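You operate a simulated robot arm through the tools that you are given. There is no shell and no other tool.

Carry out the task below with a simulated two-armed robot. There is one attempt and no reset: what you move stays moved.

JOB
Crimp the lugs on the yellow and the blue battery lead.
Fine: each in the crimper nest of its own colour, lever right down and back up; both leads return to their rests.

It is judged by the outcome, as a careful person would: the job done as asked, and still so three seconds after it is handed in. It fails if anything else is knocked over, pushed out of place, dropped, spilled or broken.

ROBOT AND FRAMES
Two 7-joint arms with fingered hands on one trunk that stands fixed in place. Base frame: the origin is at the foot of the trunk, x ahead of it, y to its left, z up; the work surface is at about z = 0.9. Lengths are in m, angles in degrees, forces in N, time in s.
The left shoulder is at [0.07, 0.139, 1.133], the right one opposite. With the tool pointing down near the work surface each hand reaches from about 0.46 to 0.84 m from the base axis, measured 20 degrees to its own side. Payload 3.9 kg a hand.
The TCP of each hand is the grasp point between the finger pads, 0.029 m short of the fingertips. In the tool frame z runs along the fingers and y along their closing line. The gripper opens to 0.1 m. The gripper's body begins 0.034 m behind the TCP. The gripper is a hand of 5 fingers: y runs from the thumb to the fingers, the wrist lies at [-0.015, -0.105, -0.177] in the tool frame.
Orientation is that of the tool frame in the base frame, as a unit quaternion [w, x, y, z]. With the fingers straight down and the wrist toward the robot, the tool's x, y and z point along [0, 1, 0], [1, 0, 0] and [0, 0, -1] of the base frame.

CONTROLS
- The arms move only by the tool play_rows. It takes "left_rows", "right_rows" or both (then of equal length, played together; a hand with none holds still); each is text: rows parted by semicolons, each of 6 numbers parted by spaces: the shift along the base's x, y, z in m, then the turn, a rotation vector about the base's x, y, z in degrees. In form: dx dy dz wx wy wz; .... A call has 1 to 20 rows; each row is the pose to reach, as a shift and turn from the pose commanded when the call began. Rows are played at 5 a second. More than 0.05 m and 8.6 degrees between two rows, and nothing of the call is played. Where a pose cannot be reached the arm comes as near as it can. A force on the tool above 70 N (or 10 N above the force at the start of the call, whichever is more), or a blocked arm, ends the call early, and 0.2 s more pass. In this call time passes only in rows, and 0.2 s behind the last. The reply holds the time, the measured pose of the TCP, the force on the tool along the base axes, the opening and the grip force, in the units named above and with some noise, with the torque about the TCP (base axes, N m) and any sound that the robot's microphone picked up.
- Cameras (640 x 400 px; columns grow to the right, rows downward): "scene" is now at [0.1439, -0, 1.4779]; the picture's right is [-0.00, -1.00, 0.00], its down [-0.32, 0.00, -0.95] and it looks along [0.95, -0.00, -0.32] (base axes); focal length 235 px, centre (320, 200). "left" rides on the left gripper at [-0.065, -0.086, -0.121] in its tool frame; the picture's right is [-0.76, -0.31, 0.58], its down [0.59, -0.70, 0.40] and it looks along [0.28, 0.64, 0.71] (tool axes); focal length 247 px, centre (320, 200). "right" rides on the right gripper at [0.066, -0.086, -0.121] in its tool frame; the picture's right is [-0.76, 0.31, -0.58], its down [-0.59, -0.70, 0.40] and it looks along [-0.28, 0.64, 0.71] (tool axes); focal length 247 px, centre (320, 200). There is no depth. A picture from a camera that has moved, and an enlarged one, comes with that camera's place and axes in the base frame and with its lens.
- get_image(camera): a new picture of that camera. It takes no simulated time.
- slide_trunk(by): slides the trunk up (or, below 0, down) by that many m; the arms and the scene camera ride with it, the base frame stays. It gives what a move gives, with no picture.
- curl_fingers(index, middle, ring, little, thumb_bend, thumb_turn, hand): sets how far each is bent, from 0 (flat) to 1 (curled in); at 0.3 the hand is open as for a grip, at 0.7 the pads meet at the TCP. One left out holds its place. A second passes; each finger stops where it meets its share of the squeeze, and holds until it gets a number again. It is the only way to open and close the hand. It gives what a move gives, with no picture; readings hold the bend of each and the force on index, middle, ring, little, thumb and palm. thumb_turn goes from beside the hand (0) to across from the fingers (1), as for a grip.
- pan_tilt(pan, tilt): turns the head with the scene camera to pan (to the left, within 86 degrees either way) and tilt (down, from -29 to 69), counted from straight ahead of the robot. It gives what a move gives.
- close_up(camera, box): a new picture of the part [left, top, right, bottom] of that camera's present view, enlarged. It takes no simulated time.
- close_job(): hands the job in; it is judged then, once.

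Places have to be worked out from the pictures, the camera data and where the tool is seen. Open the grippers and draw the arms clear of the work before you hand the job in, unless the task says otherwise.

The tools are called as name(argument=value, ...) on one line, values as JSON. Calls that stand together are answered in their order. play_rows: Moves the arms, as the interface text tells. Its arguments: {"type":"object","properties":{"left_rows":{"type":"string"},"right_rows":{"type":"string"}},"required":[]} The other tools are called the same way: slide_trunk (by) slides the trunk up or down; curl_fingers (index, middle, ring, little, thumb_bend, thumb_turn, hand) moves the fingers one by one; pan_tilt (pan, tilt) turns the head that bears the scene camera; get_image (camera) takes a picture; close_up (camera, box) takes an enlarged picture of a part of a camera's view; close_job () hands the job in.

At the start:

```text
t: 0.0
left_tcp_pos: [0.4505, 0.2159, 1.4037]
left_tool_rot: [0.0, 0.706, 0.708, 0.001]
left_wrist_force: [0.1, -0.3, -0.1]
left_ft_torque: [0.04, 0.01, 0.03]
left_gripper_width: 0.0999
left_grip_force: 0.1
left_shape: jaw
left_bend: [0.3, 0.3, 0.3, 0.3, 0.3, 0.98]
left_finger forces: [0.0, 0.0, 0.0, 0.0, 0.1, 0.0]
right_tcp_pos: [0.3979, -0.171, 1.4252]
right_tool_rot: [0.0, 0.707, 0.707, 0.0]
right_wrist_force: [0.5, -1.0, -0.6]
right_ft_torque: [-0.05, -0.04, 0.01]
right_gripper_width: 0.0997
right_grip_force: 0.0
right_shape: jaw
right_bend: [0.3, 0.3, 0.3, 0.3, 0.3, 0.98]
right_finger forces: [0.1, 0.1, 0.1, 0.1, 0.1, 0.1]
trunk travel left (down, up): [-0.775, 0.065]
head pan, tilt: [0.0, 18.9]
```

scene: 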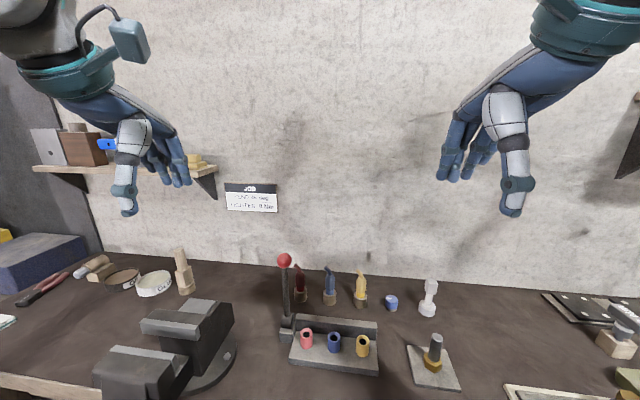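
right: 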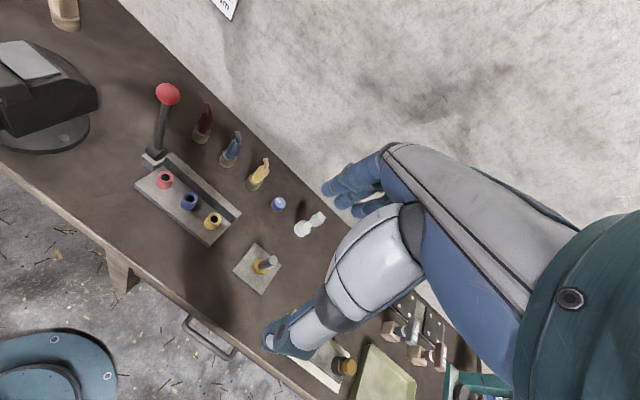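
left: 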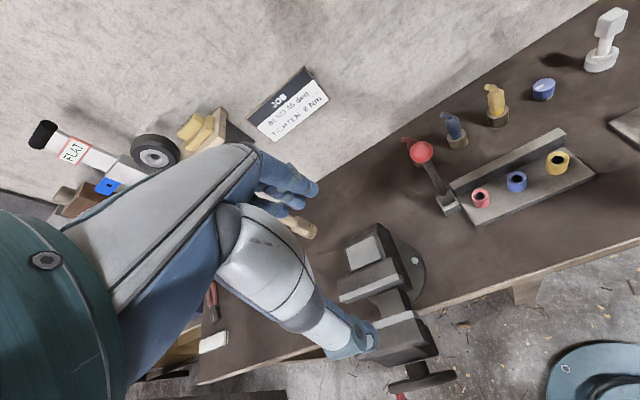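

The scene shows a crimper with red, blue and yellow nests and a red-knobbed lever, with three leads in rests behind it. I'll take enlarged views to work out the places.

close_up(camera="scene", box=[250, 230, 490, 390])

close_up(camera="right", box=[110, 70, 350, 260])

close_up(camera="left", box=[380, 50, 640, 240])

close_up(camera="left", box=[230, 60, 350, 150])

```text
2.50 times, centred on (370, 310) of scene
camera zoom: at [0.1439, 0.0, 1.4779], right [0.0, -1.0, 0.0], down [-0.32, 0.0, -0.95], along [0.95, 0.0, -0.32], focal length 588 px, centre (195, -75)
```

zoom: 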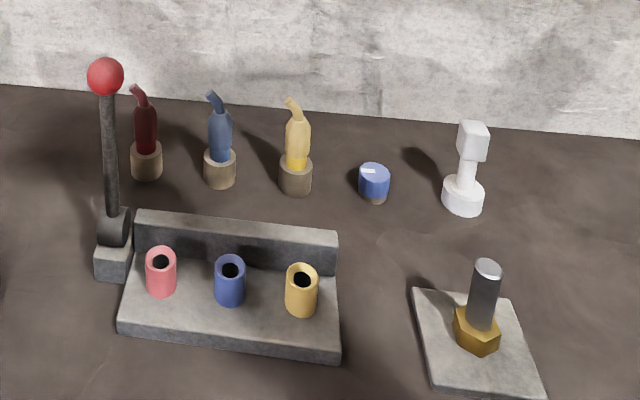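

```text
2.11 times, centred on (230, 165) of right
camera zoom: at [0.3121, -0.1044, 1.5464], right [0.31, -0.76, 0.58], down [-0.7, -0.59, -0.4], along [0.64, -0.28, -0.71], focal length 520 px, centre (510, 274)
```

zoom: 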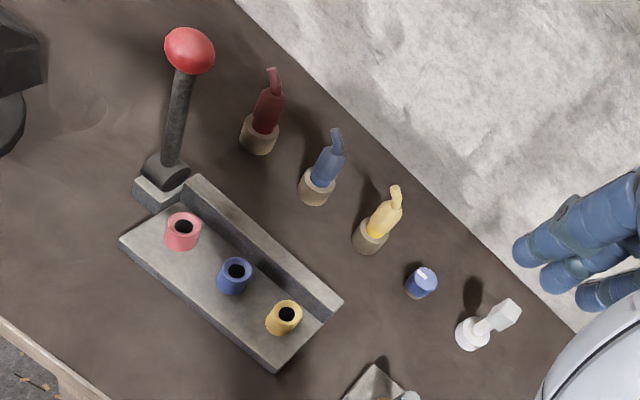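

```text
2.11 times, centred on (510, 145) of left
camera zoom: at [0.3653, 0.1499, 1.5241], right [-0.31, -0.76, -0.58], down [-0.7, 0.59, -0.4], along [0.64, 0.28, -0.71], focal length 520 px, centre (-80, 316)
```

zoom: 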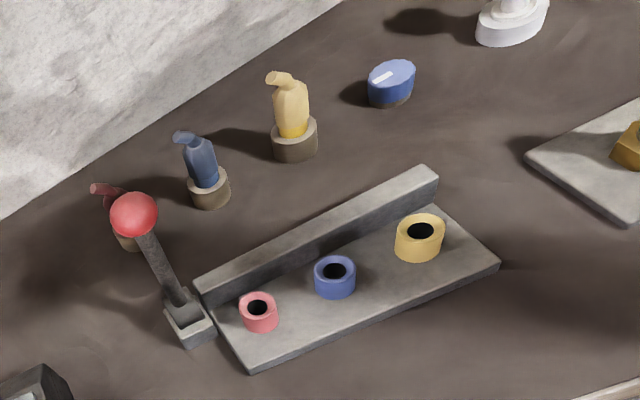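

```text
4.44 times, centred on (290, 105) of left
camera zoom: at [0.3653, 0.1499, 1.5241], right [-0.31, -0.76, -0.58], down [-0.7, 0.59, -0.4], along [0.64, 0.28, -0.71], focal length 1098 px, centre (453, 622)
```

zoom: 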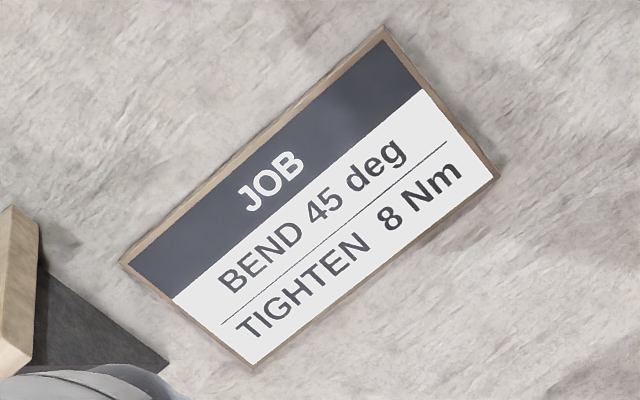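

The nests come out at about yellow (.575,-.104,.967) and blue (.585,-.035,.967). The lever knob is near (.638,.088,1.155) and the yellow rest near (.774,-.134). I'll lower the right hand well clear of everything so its camera gets a closer view.

play_rows(right_rows="0.015 -0.015 -0.04 0 0 0;0.03 -0.03 -0.08 0 0 0;0.045 -0.045 -0.12 0 0 0;0.06 -0.06 -0.16 0 0 0;0.075 -0.07 -0.2 0 0 0;0.09 -0.08 -0.24 0 0 0;0.1 -0.08 -0.275 0 0 0")

pan_tilt(pan=-5, tilt=40)

get_image(camera="right")

get_image(camera="scene")

```text
t: 1.6
left_tcp_pos: [0.4501, 0.2149, 1.4042]
left_tool_rot: [0.0, 0.706, 0.708, 0.0]
left_wrist_force: [-0.8, -0.9, -0.4]
left_ft_torque: [0.0, 0.0, 0.02]
left_gripper_width: 0.0995
left_grip_force: 0.3
left_shape: jaw
left_bend: [0.3, 0.3, 0.3, 0.3, 0.3, 0.98]
left_finger forces: [0.0, 0.1, 0.1, 0.1, 0.0, 0.0]
right_tcp_pos: [0.4982, -0.2501, 1.1498]
right_tool_rot: [0.0, 0.707, 0.707, 0.0]
right_wrist_force: [0.0, -0.3, 0.7]
right_ft_torque: [-0.04, 0.0, -0.02]
right_gripper_width: 0.0998
right_grip_force: 0.2
right_shape: jaw
right_bend: [0.3, 0.3, 0.3, 0.3, 0.3, 0.98]
right_finger forces: [0.0, 0.1, 0.0, 0.0, 0.0, 0.0]
trunk travel left (down, up): [-0.775, 0.065]
head pan, tilt: [0.0, 18.9]
```

```text
t: 2.5
left_tcp_pos: [0.4504, 0.2149, 1.4038]
left_tool_rot: [0.0, 0.707, 0.707, 0.001]
left_wrist_force: [0.7, -0.5, 0.6]
left_ft_torque: [0.01, 0.0, 0.01]
left_gripper_width: 0.0998
left_grip_force: 0.0
left_shape: jaw
left_bend: [0.3, 0.3, 0.3, 0.3, 0.3, 0.98]
left_finger forces: [0.0, 0.0, 0.0, 0.0, 0.0, 0.0]
right_tcp_pos: [0.4989, -0.2496, 1.1503]
right_tool_rot: [0.0, 0.707, 0.707, 0.0]
right_wrist_force: [0.1, 0.2, -0.6]
right_ft_torque: [-0.03, -0.02, -0.01]
right_gripper_width: 0.1
right_grip_force: 0.0
right_shape: jaw
right_bend: [0.3, 0.3, 0.3, 0.3, 0.3, 0.98]
right_finger forces: [0.0, 0.1, 0.1, 0.0, 0.1, 0.1]
trunk travel left (down, up): [-0.775, 0.065]
head pan, tilt: [-5.0, 40.0]
```

```text
taken
camera right: at [0.4122, -0.1848, 1.2714], right [0.31, -0.76, 0.58], down [-0.7, -0.59, -0.4], along [0.64, -0.28, -0.71], focal length 247 px, centre (320, 200)
```

right: 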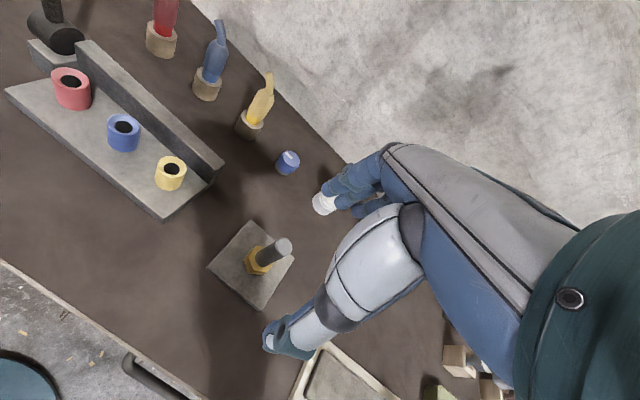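

```text
taken
camera scene: at [0.1352, -0.0073, 1.4447], right [-0.09, -1.0, 0.0], down [-0.64, 0.06, -0.77], along [0.76, -0.07, -0.64], focal length 235 px, centre (320, 200)
```

scene: 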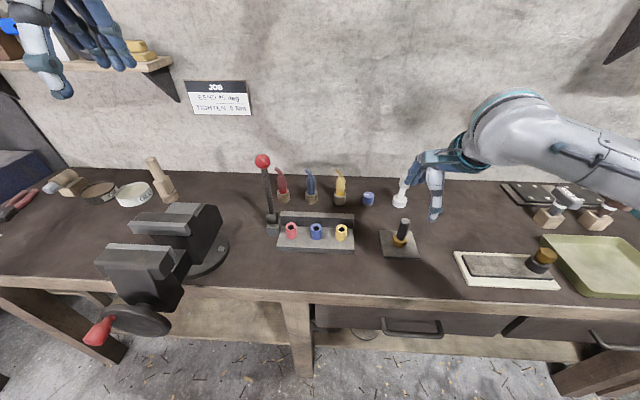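

Now I'll zoom into these closer views of the leads, the nests and the lever base.

close_up(camera="right", box=[0, 0, 320, 200])

close_up(camera="scene", box=[240, 145, 400, 255])

close_up(camera="right", box=[220, 50, 320, 150])

close_up(camera="left", box=[380, 90, 500, 230])

```text
2.00 times, centred on (160, 100) of right
camera zoom: at [0.4122, -0.1848, 1.2714], right [0.31, -0.76, 0.58], down [-0.7, -0.59, -0.4], along [0.64, -0.28, -0.71], focal length 494 px, centre (640, 400)
```

zoom: 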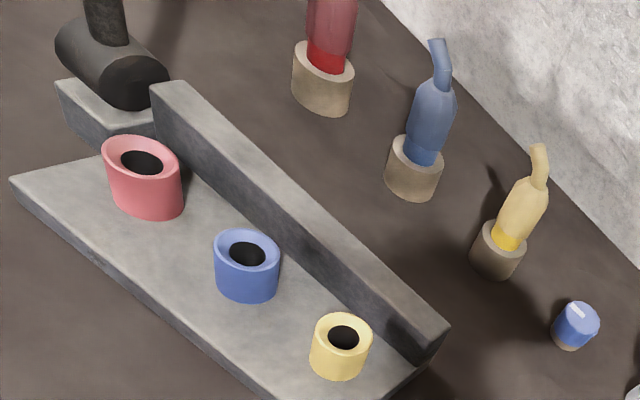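

```text
3.64 times, centred on (320, 200) of scene
camera zoom: at [0.1352, -0.0073, 1.4447], right [-0.09, -1.0, 0.0], down [-0.64, 0.06, -0.77], along [0.76, -0.07, -0.64], focal length 856 px, centre (320, 200)
```

zoom: 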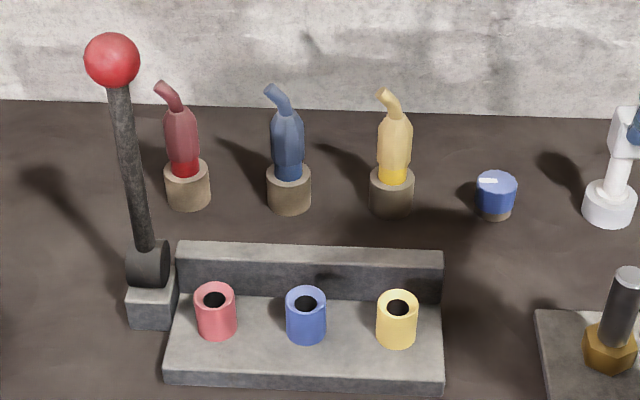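

```text
4.00 times, centred on (270, 100) of right
camera zoom: at [0.4122, -0.1848, 1.2714], right [0.31, -0.76, 0.58], down [-0.7, -0.59, -0.4], along [0.64, -0.28, -0.71], focal length 988 px, centre (520, 600)
```

zoom: 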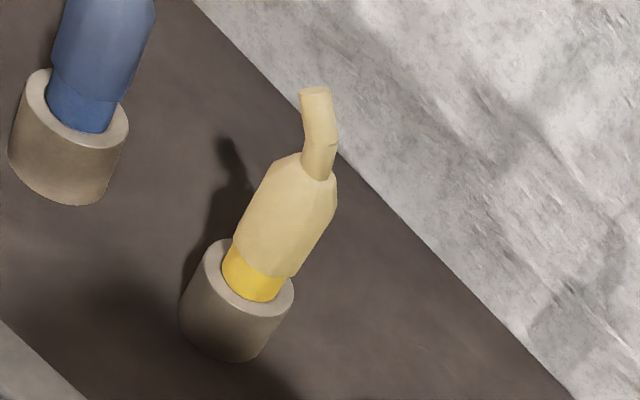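

```text
2.86 times, centred on (440, 160) of left
camera zoom: at [0.3651, 0.15, 1.5241], right [-0.31, -0.76, -0.58], down [-0.7, 0.59, -0.4], along [0.64, 0.28, -0.71], focal length 706 px, centre (-23, 314)
```

zoom: 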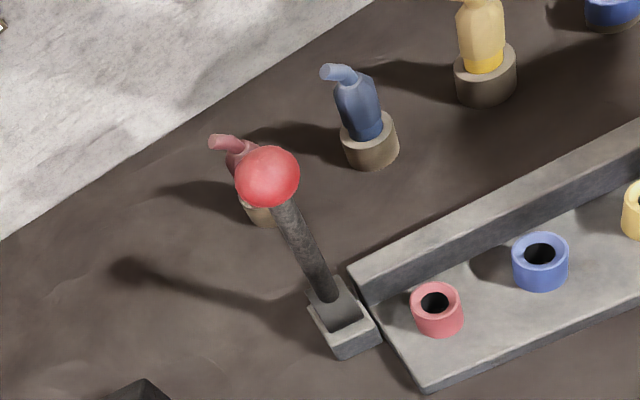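

The leads are boots about 34 mm across, standing in 38 mm high rests, with the bent wire tip near z 1.04. A 45° tilted grasp from the right keeps the wire clear of the palm, so I'll move the right hand above the yellow lead at that tilt.

play_rows(right_rows="0.033 0.015 0 5.6 0 0;0.067 0.03 0 11.2 0 0;0.1 0.045 0 16.9 0 0;0.133 0.06 0 22.5 0 0;0.167 0.075 0 28.1 0 0;0.2 0.09 0 33.7 0 0;0.233 0.105 0 39.4 0 0;0.267 0.119 0 45 0 0")

get_image(camera="right")

get_image(camera="scene")

get_image(camera="left")

```text
t: 4.2
left_tcp_pos: [0.4537, 0.216, 1.4033]
left_tool_rot: [0.0, 0.706, 0.708, -0.001]
left_wrist_force: [0.8, 0.2, -0.6]
left_ft_torque: [0.01, 0.03, -0.01]
left_gripper_width: 0.0997
left_grip_force: 0.1
left_shape: jaw
left_bend: [0.3, 0.3, 0.3, 0.3, 0.3, 0.98]
left_finger forces: [0.0, 0.0, 0.1, 0.1, 0.1, 0.0]
right_tcp_pos: [0.7683, -0.1307, 1.1496]
right_tool_rot: [-0.272, 0.653, 0.653, 0.27]
right_wrist_force: [0.3, -0.7, 0.1]
right_ft_torque: [0.03, -0.01, 0.0]
right_gripper_width: 0.0999
right_grip_force: 0.1
right_shape: jaw
right_bend: [0.3, 0.3, 0.3, 0.3, 0.3, 0.98]
right_finger forces: [0.1, 0.0, 0.0, 0.1, 0.1, 0.0]
trunk travel left (down, up): [-0.775, 0.065]
head pan, tilt: [-5.0, 40.0]
```

```text
taken
camera right: at [0.6833, -0.1695, 1.2816], right [0.31, -0.94, -0.13], down [-0.7, -0.13, -0.7], along [0.64, 0.31, -0.71], focal length 247 px, centre (320, 200)
```

right: 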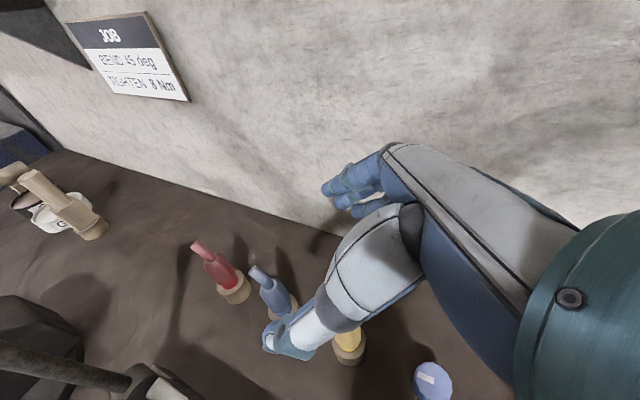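

```text
taken
camera scene: at [0.1379, -0.0064, 1.4443], right [-0.09, -1.0, 0.0], down [-0.64, 0.06, -0.76], along [0.76, -0.07, -0.64], focal length 235 px, centre (320, 200)
```

scene: 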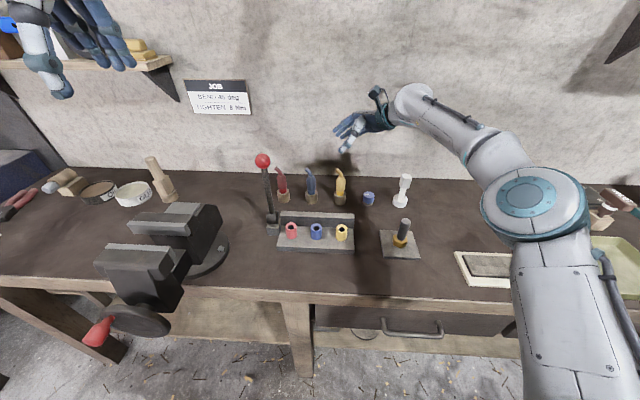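

```text
taken
camera left: at [0.3682, 0.1509, 1.5231], right [-0.31, -0.76, -0.58], down [-0.7, 0.59, -0.4], along [0.64, 0.28, -0.71], focal length 247 px, centre (320, 200)
```

left: 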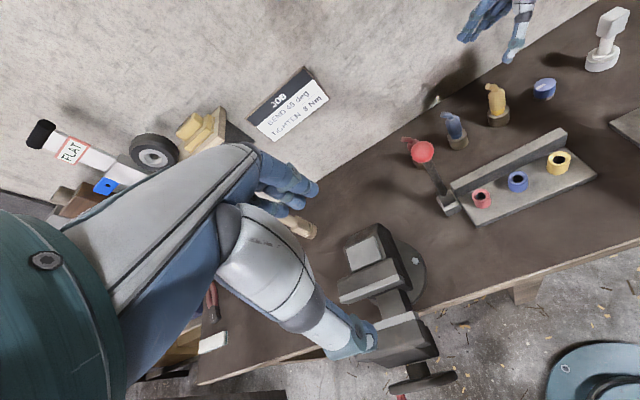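

The right hand is in place at (.768,-.131,1.15). I'll turn the left hand -90° about z and bring it near the lever, which gives its camera a side view and starts the lever grip.

play_rows(left_rows="0.014 -0.001 -0.011 0 0 -7.5;0.028 -0.003 -0.022 0 0 -15;0.042 -0.004 -0.033 0 0 -22.5;0.057 -0.005 -0.045 0 0 -30;0.071 -0.007 -0.056 0 0 -37.5;0.085 -0.008 -0.067 0 0 -45;0.099 -0.009 -0.078 0 0 -52.5;0.113 -0.011 -0.089 0 0 -60;0.127 -0.012 -0.1 0 0 -67.5;0.142 -0.013 -0.112 0 0 -75;0.156 -0.015 -0.123 0 0 -82.5;0.17 -0.016 -0.134 0 0 -90")

get_image(camera="left")

get_image(camera="scene")

```text
t: 6.8
left_tcp_pos: [0.6021, 0.1945, 1.2524]
left_tool_rot: [0.0, 1.0, 0.0, 0.0]
left_wrist_force: [0.1, 0.8, -0.4]
left_ft_torque: [0.0, 0.02, -0.01]
left_gripper_width: 0.0999
left_grip_force: 0.0
left_shape: jaw
left_bend: [0.3, 0.3, 0.3, 0.3, 0.3, 0.98]
left_finger forces: [0.0, 0.0, 0.1, 0.0, 0.0, 0.1]
left hand out of reach, approached as far as the arm can: row 11, 12
right_tcp_pos: [0.7666, -0.13, 1.1523]
right_tool_rot: [-0.272, 0.653, 0.653, 0.27]
right_wrist_force: [0.5, -0.1, -1.4]
right_ft_torque: [0.0, 0.01, -0.03]
right_gripper_width: 0.0999
right_grip_force: 0.1
right_shape: jaw
right_bend: [0.3, 0.3, 0.3, 0.3, 0.3, 0.98]
right_finger forces: [0.0, 0.0, 0.0, 0.1, 0.0, 0.1]
trunk travel left (down, up): [-0.775, 0.065]
head pan, tilt: [-5.0, 40.0]
```

```text
taken
camera left: at [0.5364, 0.2812, 1.372], right [-0.76, 0.31, -0.58], down [0.59, 0.7, -0.4], along [0.28, -0.64, -0.71], focal length 247 px, centre (320, 200)
```

left: 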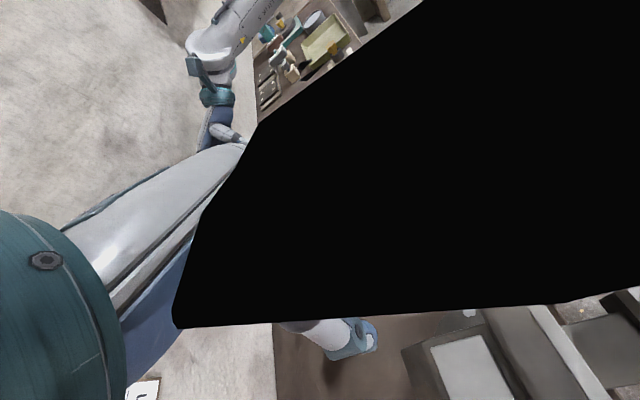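

```text
taken
camera scene: at [0.1356, -0.0065, 1.4446], right [-0.09, -1.0, 0.0], down [-0.64, 0.06, -0.77], along [0.76, -0.07, -0.64], focal length 235 px, centre (320, 200)
```

scene: 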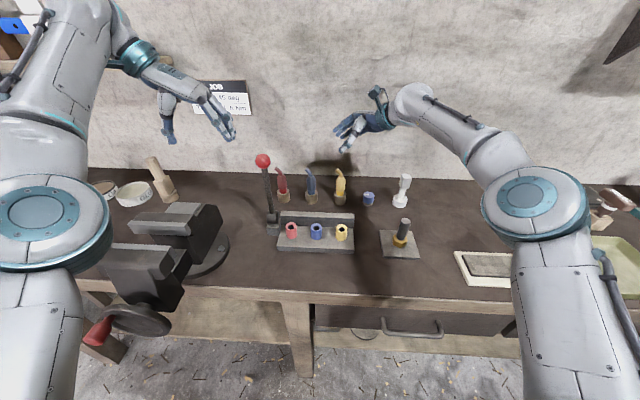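

The left camera is blocked by its own arm in this pose, and that pose was also at the edge of reach. I'll turn the left hand partway back and draw it in to get a usable view.

play_rows(left_rows="-0.02 0 0 0 0 7.5;-0.04 0 0 0 0 15;-0.06 0 0 0 0 22.5;-0.08 0 0 0 0 30;-0.1 0 0 0 0 37.5;-0.12 0 0 0 0 45")

get_image(camera="left")

```text
t: 8.2
left_tcp_pos: [0.4809, 0.1955, 1.2536]
left_tool_rot: [0.001, 0.923, 0.384, -0.001]
left_wrist_force: [0.4, 0.2, 0.1]
left_ft_torque: [-0.01, -0.02, 0.0]
left_gripper_width: 0.0999
left_grip_force: 0.1
left_shape: jaw
left_bend: [0.3, 0.3, 0.3, 0.3, 0.3, 0.98]
left_finger forces: [0.0, 0.0, 0.1, 0.0, 0.0, 0.0]
right_tcp_pos: [0.7658, -0.13, 1.1522]
right_tool_rot: [-0.27, 0.653, 0.653, 0.271]
right_wrist_force: [-0.5, 0.7, 0.0]
right_ft_torque: [-0.06, 0.01, -0.01]
right_gripper_width: 0.0996
right_grip_force: 0.1
right_shape: jaw
right_bend: [0.3, 0.3, 0.3, 0.3, 0.3, 0.98]
right_finger forces: [0.0, 0.0, 0.1, 0.0, 0.0, 0.1]
trunk travel left (down, up): [-0.775, 0.065]
head pan, tilt: [-5.0, 40.0]
```

```text
taken
camera left: at [0.374, 0.2109, 1.3721], right [-0.75, -0.32, -0.58], down [-0.08, 0.91, -0.4], along [0.66, -0.25, -0.71], focal length 247 px, centre (320, 200)
```

left: 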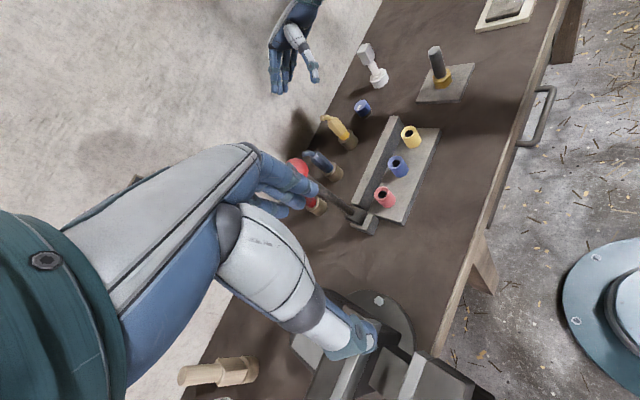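

This view shows the right hand, the leads and the nests together, so I'll zoom in.

close_up(camera="left", box=[250, 0, 450, 240])

close_up(camera="left", box=[280, 80, 380, 220])

close_up(camera="scene", box=[270, 80, 430, 220])

```text
1.67 times, centred on (350, 120) of left
camera zoom: at [0.374, 0.2109, 1.3721], right [-0.75, -0.32, -0.58], down [-0.08, 0.91, -0.4], along [0.66, -0.25, -0.71], focal length 412 px, centre (270, 333)
```

zoom: 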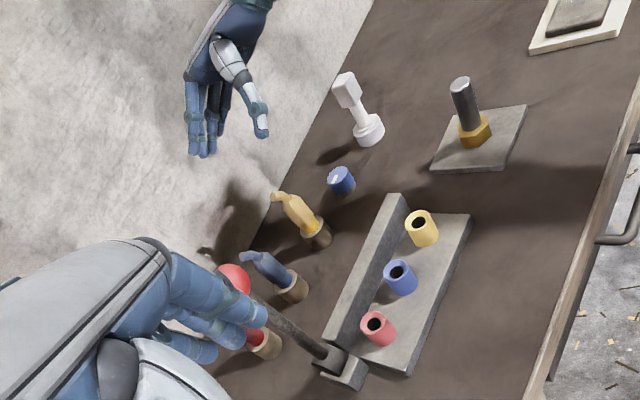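

```text
2.86 times, centred on (330, 150) of left
camera zoom: at [0.374, 0.2109, 1.3721], right [-0.75, -0.32, -0.58], down [-0.08, 0.91, -0.4], along [0.66, -0.25, -0.71], focal length 706 px, centre (291, 343)
```

zoom: 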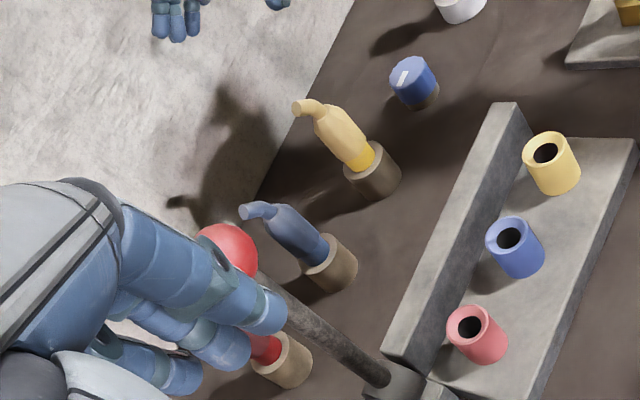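

```text
2.86 times, centred on (350, 150) of scene
camera zoom: at [0.1347, -0.0054, 1.4447], right [-0.09, -1.0, 0.0], down [-0.64, 0.05, -0.77], along [0.76, -0.07, -0.64], focal length 672 px, centre (234, 343)
```

zoom: 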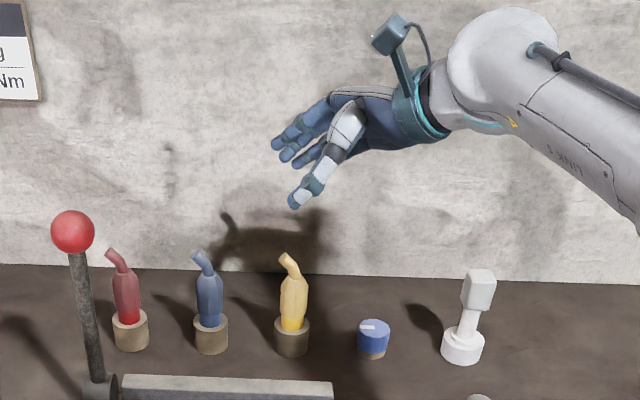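

The estimates agree on the yellow lead at about (.765,-.130), which is where the right TCP is. I'll descend partway and check the alignment.

play_rows(right_rows="0 0 -0.03 0 0 0;0 0 -0.06 0 0 0;0 0 -0.09 0 0 0")

close_up(camera="scene", box=[290, 100, 450, 220])

close_up(camera="left", box=[260, 20, 400, 180])

get_image(camera="right")

```text
t: 9.1
left_tcp_pos: [0.4812, 0.1948, 1.2519]
left_tool_rot: [0.0, 0.924, 0.383, -0.001]
left_wrist_force: [0.3, -0.2, 0.0]
left_ft_torque: [0.01, 0.01, -0.01]
left_gripper_width: 0.0998
left_grip_force: 0.1
left_shape: jaw
left_bend: [0.3, 0.3, 0.3, 0.3, 0.3, 0.98]
left_finger forces: [0.0, 0.0, 0.0, 0.0, 0.1, 0.1]
right_tcp_pos: [0.7677, -0.1316, 1.0614]
right_tool_rot: [-0.271, 0.653, 0.653, 0.271]
right_wrist_force: [-0.1, 0.0, 1.1]
right_ft_torque: [0.01, 0.01, 0.01]
right_gripper_width: 0.0998
right_grip_force: 0.0
right_shape: jaw
right_bend: [0.3, 0.3, 0.3, 0.3, 0.3, 0.98]
right_finger forces: [0.0, 0.1, 0.0, 0.0, 0.0, 0.0]
trunk travel left (down, up): [-0.775, 0.065]
head pan, tilt: [-5.0, 40.0]
```

```text
3.33 times, centred on (370, 160) of scene
camera zoom: at [0.1362, -0.008, 1.4445], right [-0.09, -1.0, 0.0], down [-0.64, 0.06, -0.77], along [0.76, -0.07, -0.64], focal length 784 px, centre (153, 333)
```

zoom: 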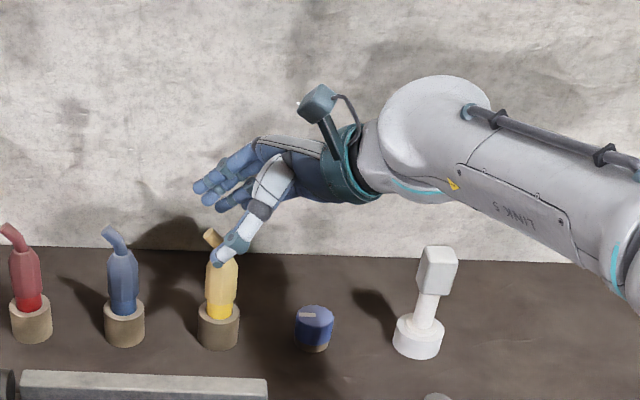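

```text
2.50 times, centred on (330, 100) of left
camera zoom: at [0.3758, 0.2085, 1.3721], right [-0.75, -0.32, -0.58], down [-0.08, 0.91, -0.4], along [0.65, -0.25, -0.71], focal length 617 px, centre (295, 450)
```

zoom: 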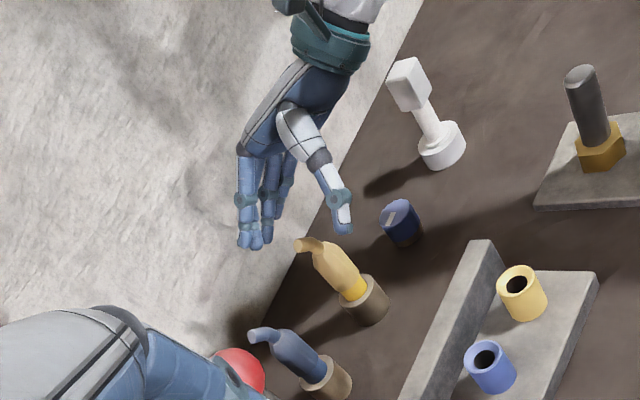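

```text
taken
camera right: at [0.6817, -0.1709, 1.1928], right [0.31, -0.94, -0.13], down [-0.7, -0.13, -0.7], along [0.64, 0.3, -0.7], focal length 247 px, centre (320, 200)
```

right: 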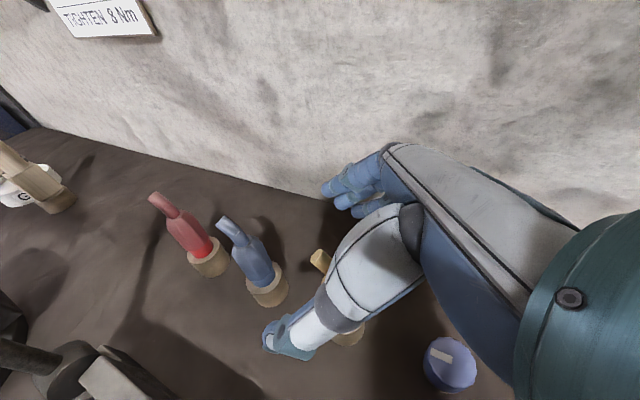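

The lead's wire lies midway between the thumb and the fingers. I'll descend the remaining 62 mm.

play_rows(right_rows="-0.001 0 -0.02 0 0 0;-0.001 0 -0.04 0 0 0;-0.002 0 -0.062 0 0 0")

close_up(camera="scene", box=[290, 130, 410, 220])

close_up(camera="left", box=[280, 40, 400, 160])

close_up(camera="right", box=[220, 120, 460, 400])

```text
t: 9.8
left_tcp_pos: [0.4818, 0.1953, 1.2527]
left_tool_rot: [0.0, 0.924, 0.383, 0.0]
left_wrist_force: [0.5, -0.5, -0.1]
left_ft_torque: [0.0, -0.01, 0.0]
left_gripper_width: 0.1
left_grip_force: 0.2
left_shape: jaw
left_bend: [0.3, 0.3, 0.3, 0.3, 0.3, 0.98]
left_finger forces: [0.0, 0.1, 0.1, 0.1, 0.0, 0.0]
right_tcp_pos: [0.7638, -0.1309, 0.9985]
right_tool_rot: [-0.271, 0.654, 0.652, 0.271]
right_wrist_force: [-1.0, -0.1, -0.3]
right_ft_torque: [-0.01, -0.02, -0.01]
right_gripper_width: 0.0999
right_grip_force: 0.1
right_shape: jaw
right_bend: [0.3, 0.3, 0.3, 0.3, 0.3, 0.98]
right_finger forces: [0.0, 0.0, 0.0, 0.0, 0.1, 0.0]
trunk travel left (down, up): [-0.775, 0.065]
head pan, tilt: [-5.0, 40.0]
```

```text
4.44 times, centred on (350, 175) of scene
camera zoom: at [0.1355, -0.0075, 1.4446], right [-0.09, -1.0, 0.0], down [-0.64, 0.06, -0.77], along [0.76, -0.07, -0.64], focal length 1046 px, centre (187, 311)
```

zoom: 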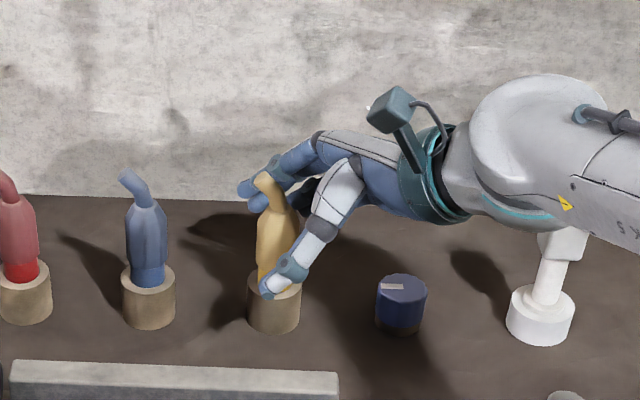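

```text
3.33 times, centred on (340, 100) of left
camera zoom: at [0.3751, 0.209, 1.3722], right [-0.75, -0.32, -0.58], down [-0.08, 0.91, -0.4], along [0.65, -0.25, -0.71], focal length 823 px, centre (253, 533)
```

zoom: 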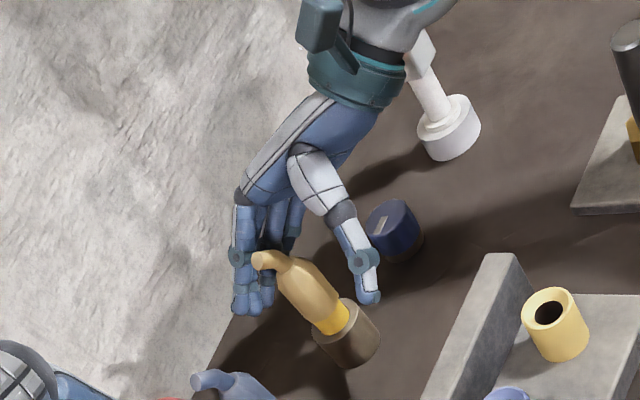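

```text
1.43 times, centred on (340, 260) of right
camera zoom: at [0.6776, -0.1702, 1.1302], right [0.31, -0.94, -0.13], down [-0.7, -0.13, -0.7], along [0.64, 0.3, -0.7], focal length 353 px, centre (291, 114)
```

zoom: 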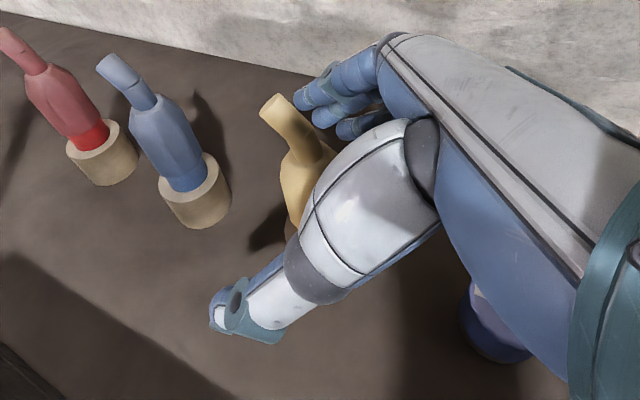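

The lead sits squarely between thumb and fingers, clear of the palm. I'll close the thumb, middle, ring and little fingers partway first, keeping the index off the thin wire.

curl_fingers(hand="right", middle=0.5, ring=0.5, little=0.5, thumb_bend=0.5)

close_up(camera="scene", box=[290, 130, 410, 220])

close_up(camera="left", box=[280, 40, 400, 160])

```text
t: 10.8
left_tcp_pos: [0.4823, 0.195, 1.2525]
left_tool_rot: [0.001, 0.924, 0.383, 0.0]
left_wrist_force: [-0.1, -0.3, 0.4]
left_ft_torque: [0.0, -0.02, 0.0]
left_gripper_width: 0.0997
left_grip_force: 0.1
left_shape: jaw
left_bend: [0.3, 0.3, 0.3, 0.3, 0.3, 0.98]
left_finger forces: [0.0, 0.0, 0.0, 0.1, 0.0, 0.0]
right_tcp_pos: [0.7631, -0.1309, 1.0004]
right_tool_rot: [-0.271, 0.654, 0.653, 0.27]
right_wrist_force: [-0.2, -0.3, -0.8]
right_ft_torque: [0.0, -0.03, 0.01]
right_gripper_width: 0.0745
right_grip_force: 0.0
right_shape: fingers
right_bend: [0.3, 0.5, 0.5, 0.5, 0.5, 0.98]
right_finger forces: [0.0, 0.1, 0.0, 0.1, 0.0, 0.0]
trunk travel left (down, up): [-0.775, 0.065]
head pan, tilt: [-5.0, 40.0]
```

```text
4.44 times, centred on (350, 175) of scene
camera zoom: at [0.1353, -0.0073, 1.4446], right [-0.09, -1.0, 0.0], down [-0.64, 0.06, -0.77], along [0.76, -0.07, -0.64], focal length 1046 px, centre (187, 311)
```

zoom: 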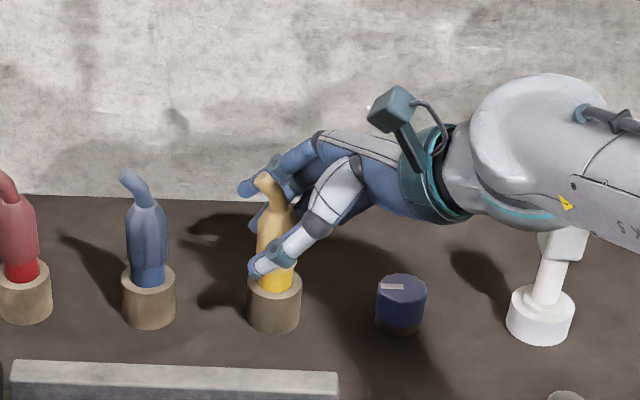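

```text
3.33 times, centred on (340, 100) of left
camera zoom: at [0.375, 0.2092, 1.3722], right [-0.75, -0.32, -0.58], down [-0.08, 0.91, -0.4], along [0.65, -0.25, -0.71], focal length 823 px, centre (253, 533)
```

zoom: 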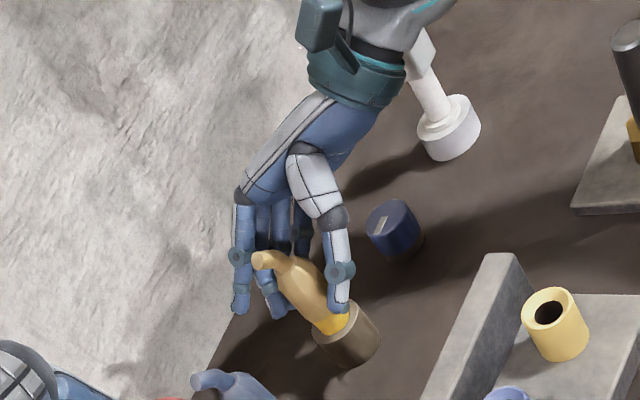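

Both sides are approaching the boot evenly, so I'll close to grip.

curl_fingers(hand="right", middle=0.68, ring=0.68, little=0.68, thumb_bend=0.68)

close_up(camera="scene", box=[290, 130, 410, 220])

close_up(camera="left", box=[280, 40, 400, 160])

```text
t: 11.8
left_tcp_pos: [0.4817, 0.194, 1.2512]
left_tool_rot: [0.0, 0.923, 0.384, -0.001]
left_wrist_force: [0.2, -0.1, -0.2]
left_ft_torque: [-0.02, 0.01, -0.02]
left_gripper_width: 0.1
left_grip_force: 0.0
left_shape: jaw
left_bend: [0.3, 0.3, 0.3, 0.3, 0.3, 0.98]
left_finger forces: [0.0, 0.0, 0.0, 0.0, 0.0, 0.0]
right_tcp_pos: [0.7632, -0.1315, 0.9993]
right_tool_rot: [-0.27, 0.653, 0.654, 0.271]
right_wrist_force: [6.1, 0.5, 4.1]
right_ft_torque: [-0.02, -0.38, 0.0]
right_gripper_width: 0.0555
right_grip_force: 6.7
right_shape: fingers
right_bend: [0.3, 0.65, 0.62, 0.68, 0.66, 0.97]
right_finger forces: [0.0, 3.0, 7.0, 0.1, 2.7, 0.1]
trunk travel left (down, up): [-0.775, 0.065]
head pan, tilt: [-5.0, 40.0]
```

```text
4.44 times, centred on (350, 175) of scene
camera zoom: at [0.1357, -0.0072, 1.4446], right [-0.09, -1.0, 0.0], down [-0.64, 0.06, -0.77], along [0.76, -0.07, -0.64], focal length 1046 px, centre (187, 311)
```

zoom: 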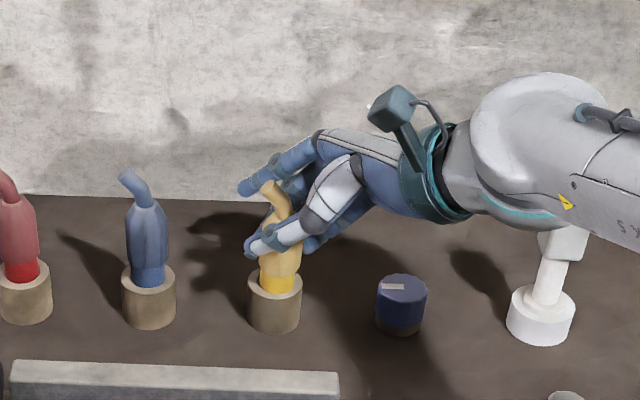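

```text
3.33 times, centred on (340, 100) of left
camera zoom: at [0.3753, 0.2093, 1.3721], right [-0.75, -0.32, -0.58], down [-0.08, 0.91, -0.4], along [0.65, -0.25, -0.71], focal length 823 px, centre (253, 533)
```

zoom: 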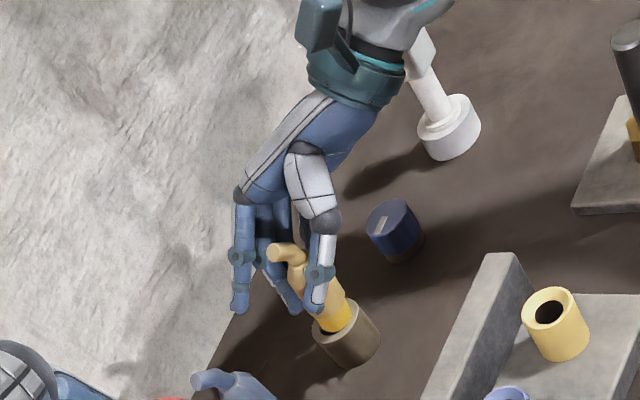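

The fingers met the lead a little before the thumb, and a 6 N sideways force shows the hand is a few mm short in x. I'll shift +x to relieve it.

play_rows(right_rows="0.002 0 0 0 0 0;0.004 0 0 0 0 0")

close_up(camera="scene", box=[290, 130, 410, 220])

close_up(camera="left", box=[280, 40, 400, 160])

close_up(camera="right", box=[220, 120, 460, 400])

```text
t: 12.4
left_tcp_pos: [0.4814, 0.195, 1.2525]
left_tool_rot: [0.0, 0.923, 0.384, -0.001]
left_wrist_force: [0.6, -1.1, 0.1]
left_ft_torque: [0.03, -0.03, -0.01]
left_gripper_width: 0.1001
left_grip_force: 0.0
left_shape: jaw
left_bend: [0.3, 0.3, 0.3, 0.3, 0.3, 0.98]
left_finger forces: [0.0, 0.0, 0.1, 0.0, 0.1, 0.0]
right_tcp_pos: [0.767, -0.1309, 0.9984]
right_tool_rot: [-0.271, 0.653, 0.654, 0.271]
right_wrist_force: [3.1, -0.6, 3.1]
right_ft_torque: [0.0, -0.2, -0.02]
right_gripper_width: 0.0549
right_grip_force: 4.0
right_shape: fingers
right_bend: [0.3, 0.66, 0.63, 0.68, 0.67, 0.97]
right_finger forces: [0.0, 1.8, 4.4, 0.0, 2.5, 0.0]
trunk travel left (down, up): [-0.775, 0.065]
head pan, tilt: [-5.0, 40.0]
```

```text
4.44 times, centred on (350, 175) of scene
camera zoom: at [0.1356, -0.0072, 1.4446], right [-0.09, -1.0, 0.0], down [-0.64, 0.06, -0.77], along [0.76, -0.07, -0.64], focal length 1046 px, centre (187, 311)
```

zoom: 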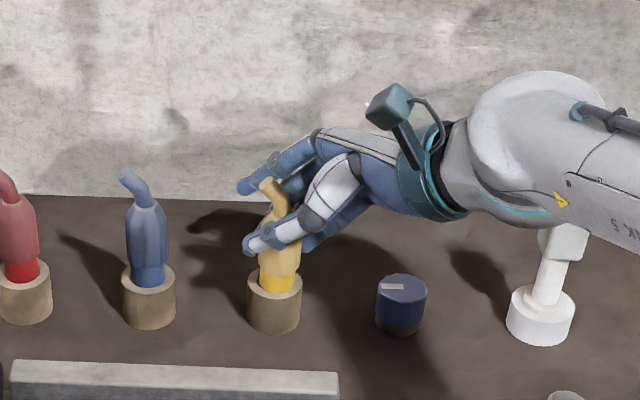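

```text
3.33 times, centred on (340, 100) of left
camera zoom: at [0.3752, 0.2092, 1.3721], right [-0.75, -0.32, -0.58], down [-0.08, 0.91, -0.4], along [0.65, -0.25, -0.71], focal length 823 px, centre (253, 533)
```

zoom: 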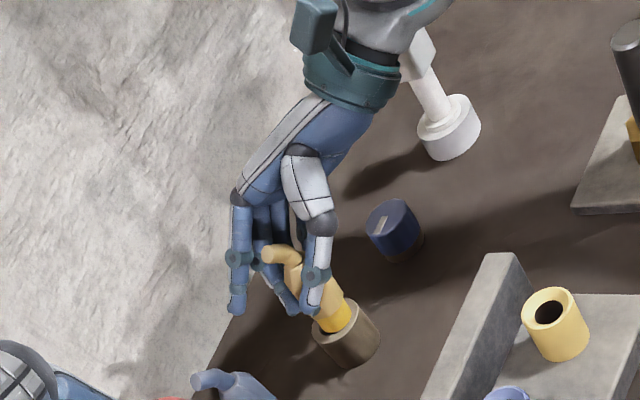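

```text
1.43 times, centred on (340, 260) of right
camera zoom: at [0.6814, -0.17, 1.1303], right [0.31, -0.94, -0.13], down [-0.7, -0.13, -0.7], along [0.64, 0.3, -0.7], focal length 353 px, centre (291, 114)
```

zoom: 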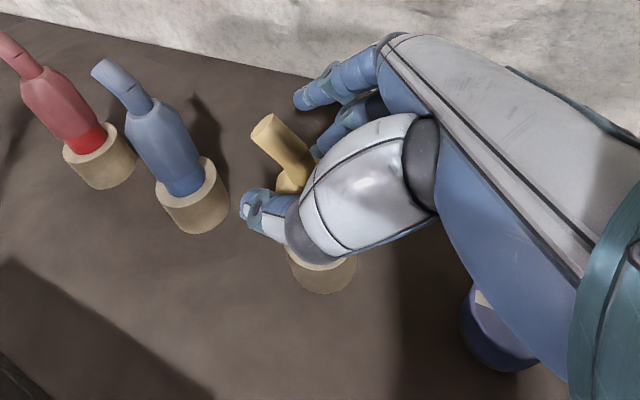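

The force halved, so I'll move another 4 mm in +x.

play_rows(right_rows="0.002 0 0 0 0 0;0.004 0 0 0 0 0")

curl_fingers(hand="right", middle=0.72, ring=0.72, thumb_bend=0.72)

close_up(camera="left", box=[280, 40, 400, 160])

close_up(camera="scene", box=[290, 130, 410, 220])

```text
t: 13.1
left_tcp_pos: [0.4817, 0.1959, 1.2531]
left_tool_rot: [0.001, 0.923, 0.384, -0.001]
left_wrist_force: [0.3, -0.5, -1.2]
left_ft_torque: [0.0, -0.01, 0.02]
left_gripper_width: 0.0998
left_grip_force: 0.1
left_shape: jaw
left_bend: [0.3, 0.3, 0.3, 0.3, 0.3, 0.98]
left_finger forces: [0.1, 0.0, 0.0, 0.0, 0.1, 0.0]
right_tcp_pos: [0.7707, -0.132, 0.998]
right_tool_rot: [-0.27, 0.653, 0.654, 0.27]
right_wrist_force: [2.0, -0.6, 0.6]
right_ft_torque: [0.01, -0.12, -0.02]
right_gripper_width: 0.0544
right_grip_force: 2.9
right_shape: fingers
right_bend: [0.3, 0.66, 0.64, 0.68, 0.67, 0.97]
right_finger forces: [0.0, 1.1, 2.7, 0.0, 2.3, 0.0]
trunk travel left (down, up): [-0.775, 0.065]
head pan, tilt: [-5.0, 40.0]
```

```text
t: 14.1
left_tcp_pos: [0.4833, 0.195, 1.2523]
left_tool_rot: [0.0, 0.923, 0.384, -0.001]
left_wrist_force: [-1.0, 0.1, -0.4]
left_ft_torque: [0.02, 0.02, 0.02]
left_gripper_width: 0.0999
left_grip_force: 0.1
left_shape: jaw
left_bend: [0.3, 0.3, 0.3, 0.3, 0.3, 0.98]
left_finger forces: [0.0, 0.0, 0.0, 0.0, 0.0, 0.0]
right_tcp_pos: [0.7718, -0.1314, 0.9992]
right_tool_rot: [-0.271, 0.653, 0.653, 0.271]
right_wrist_force: [3.3, -0.4, -0.5]
right_ft_torque: [-0.06, -0.26, -0.01]
right_gripper_width: 0.0518
right_grip_force: 7.6
right_shape: fingers
right_bend: [0.3, 0.67, 0.68, 0.68, 0.67, 0.97]
right_finger forces: [0.0, 3.4, 6.2, 0.0, 5.6, 0.0]
trunk travel left (down, up): [-0.775, 0.065]
head pan, tilt: [-5.0, 40.0]
```

```text
3.33 times, centred on (340, 100) of left
camera zoom: at [0.3762, 0.209, 1.3719], right [-0.75, -0.32, -0.58], down [-0.08, 0.91, -0.4], along [0.65, -0.25, -0.71], focal length 823 px, centre (253, 533)
```

zoom: 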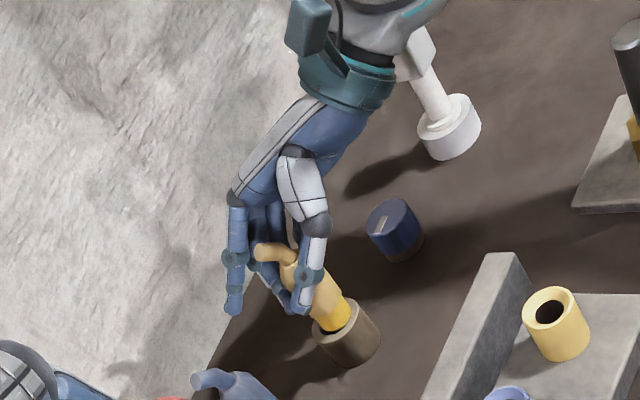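

```text
4.44 times, centred on (350, 175) of scene
camera zoom: at [0.1366, -0.0075, 1.4445], right [-0.09, -1.0, 0.0], down [-0.64, 0.06, -0.77], along [0.76, -0.07, -0.64], focal length 1046 px, centre (187, 311)
```

zoom: 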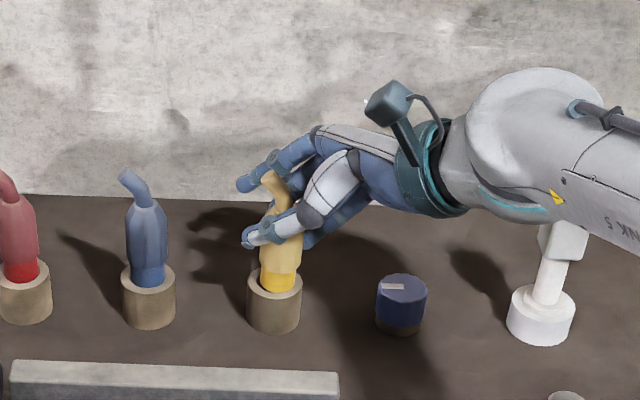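

Grip forces are now balanced between thumb (5.6 N) and middle/ring. I'll firm the grip a bit and lift 2 cm as a test.

curl_fingers(hand="right", middle=0.78, ring=0.78, thumb_bend=0.78)

play_rows(right_rows="0.001 0 0.005 0 0 0;0.001 0 0.01 0 0 0;0.001 0 0.015 0 0 0;0.001 0 0.02 0 0 0")

close_up(camera="left", box=[280, 40, 400, 160])

close_up(camera="scene", box=[290, 130, 410, 220])

```text
t: 15.1
left_tcp_pos: [0.4841, 0.195, 1.2525]
left_tool_rot: [0.001, 0.923, 0.384, 0.0]
left_wrist_force: [0.1, 0.3, 0.3]
left_ft_torque: [-0.02, 0.0, 0.03]
left_gripper_width: 0.0998
left_grip_force: 0.0
left_shape: jaw
left_bend: [0.3, 0.3, 0.3, 0.3, 0.3, 0.98]
left_finger forces: [0.0, 0.0, 0.0, 0.0, 0.0, 0.0]
right_tcp_pos: [0.772, -0.1299, 0.9993]
right_tool_rot: [-0.271, 0.653, 0.653, 0.27]
right_wrist_force: [7.3, -1.7, -0.3]
right_ft_torque: [-0.1, -0.55, -0.02]
right_gripper_width: 0.047
right_grip_force: 13.2
right_shape: fingers
right_bend: [0.3, 0.72, 0.7, 0.68, 0.73, 0.97]
right_finger forces: [0.0, 7.3, 10.4, 0.0, 9.0, 0.0]
trunk travel left (down, up): [-0.775, 0.065]
head pan, tilt: [-5.0, 40.0]
```

```text
t: 16.1
left_tcp_pos: [0.4822, 0.1943, 1.2507]
left_tool_rot: [0.0, 0.924, 0.383, 0.0]
left_wrist_force: [0.2, 0.3, -0.3]
left_ft_torque: [-0.01, 0.02, -0.01]
left_gripper_width: 0.1
left_grip_force: 0.1
left_shape: jaw
left_bend: [0.3, 0.3, 0.3, 0.3, 0.3, 0.98]
left_finger forces: [0.0, 0.0, 0.0, 0.1, 0.0, 0.1]
right_tcp_pos: [0.772, -0.1293, 1.0191]
right_tool_rot: [-0.27, 0.654, 0.653, 0.271]
right_wrist_force: [5.9, -1.0, -2.0]
right_ft_torque: [-0.07, -0.54, -0.01]
right_gripper_width: 0.0468
right_grip_force: 13.7
right_shape: fingers
right_bend: [0.3, 0.72, 0.7, 0.68, 0.73, 0.97]
right_finger forces: [0.0, 7.0, 10.1, 0.0, 10.0, 0.0]
trunk travel left (down, up): [-0.775, 0.065]
head pan, tilt: [-5.0, 40.0]
```

```text
3.33 times, centred on (340, 100) of left
camera zoom: at [0.3763, 0.209, 1.3719], right [-0.75, -0.32, -0.58], down [-0.08, 0.91, -0.4], along [0.65, -0.25, -0.71], focal length 823 px, centre (253, 533)
```

zoom: 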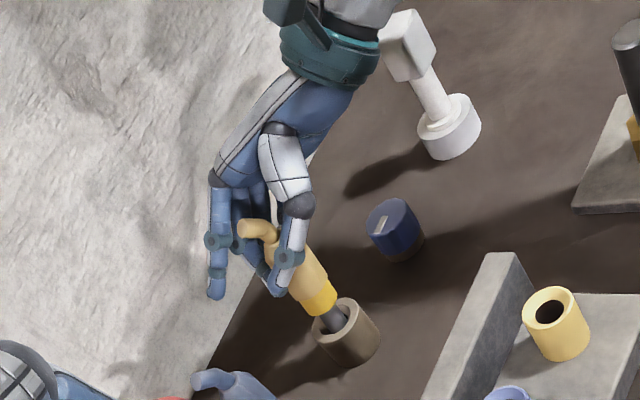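

```text
4.44 times, centred on (350, 175) of scene
camera zoom: at [0.1367, -0.0075, 1.4445], right [-0.09, -1.0, 0.0], down [-0.64, 0.06, -0.77], along [0.76, -0.07, -0.64], focal length 1046 px, centre (187, 311)
```

zoom: 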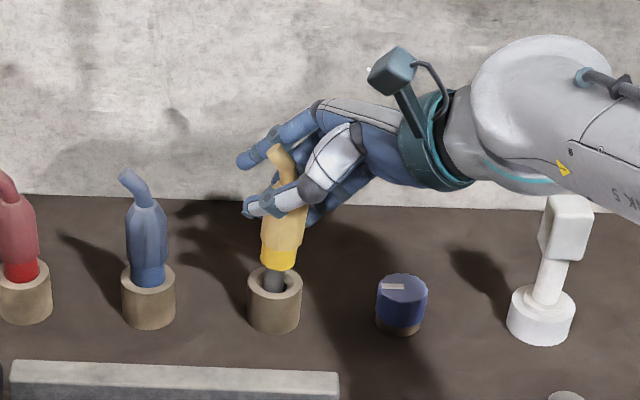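

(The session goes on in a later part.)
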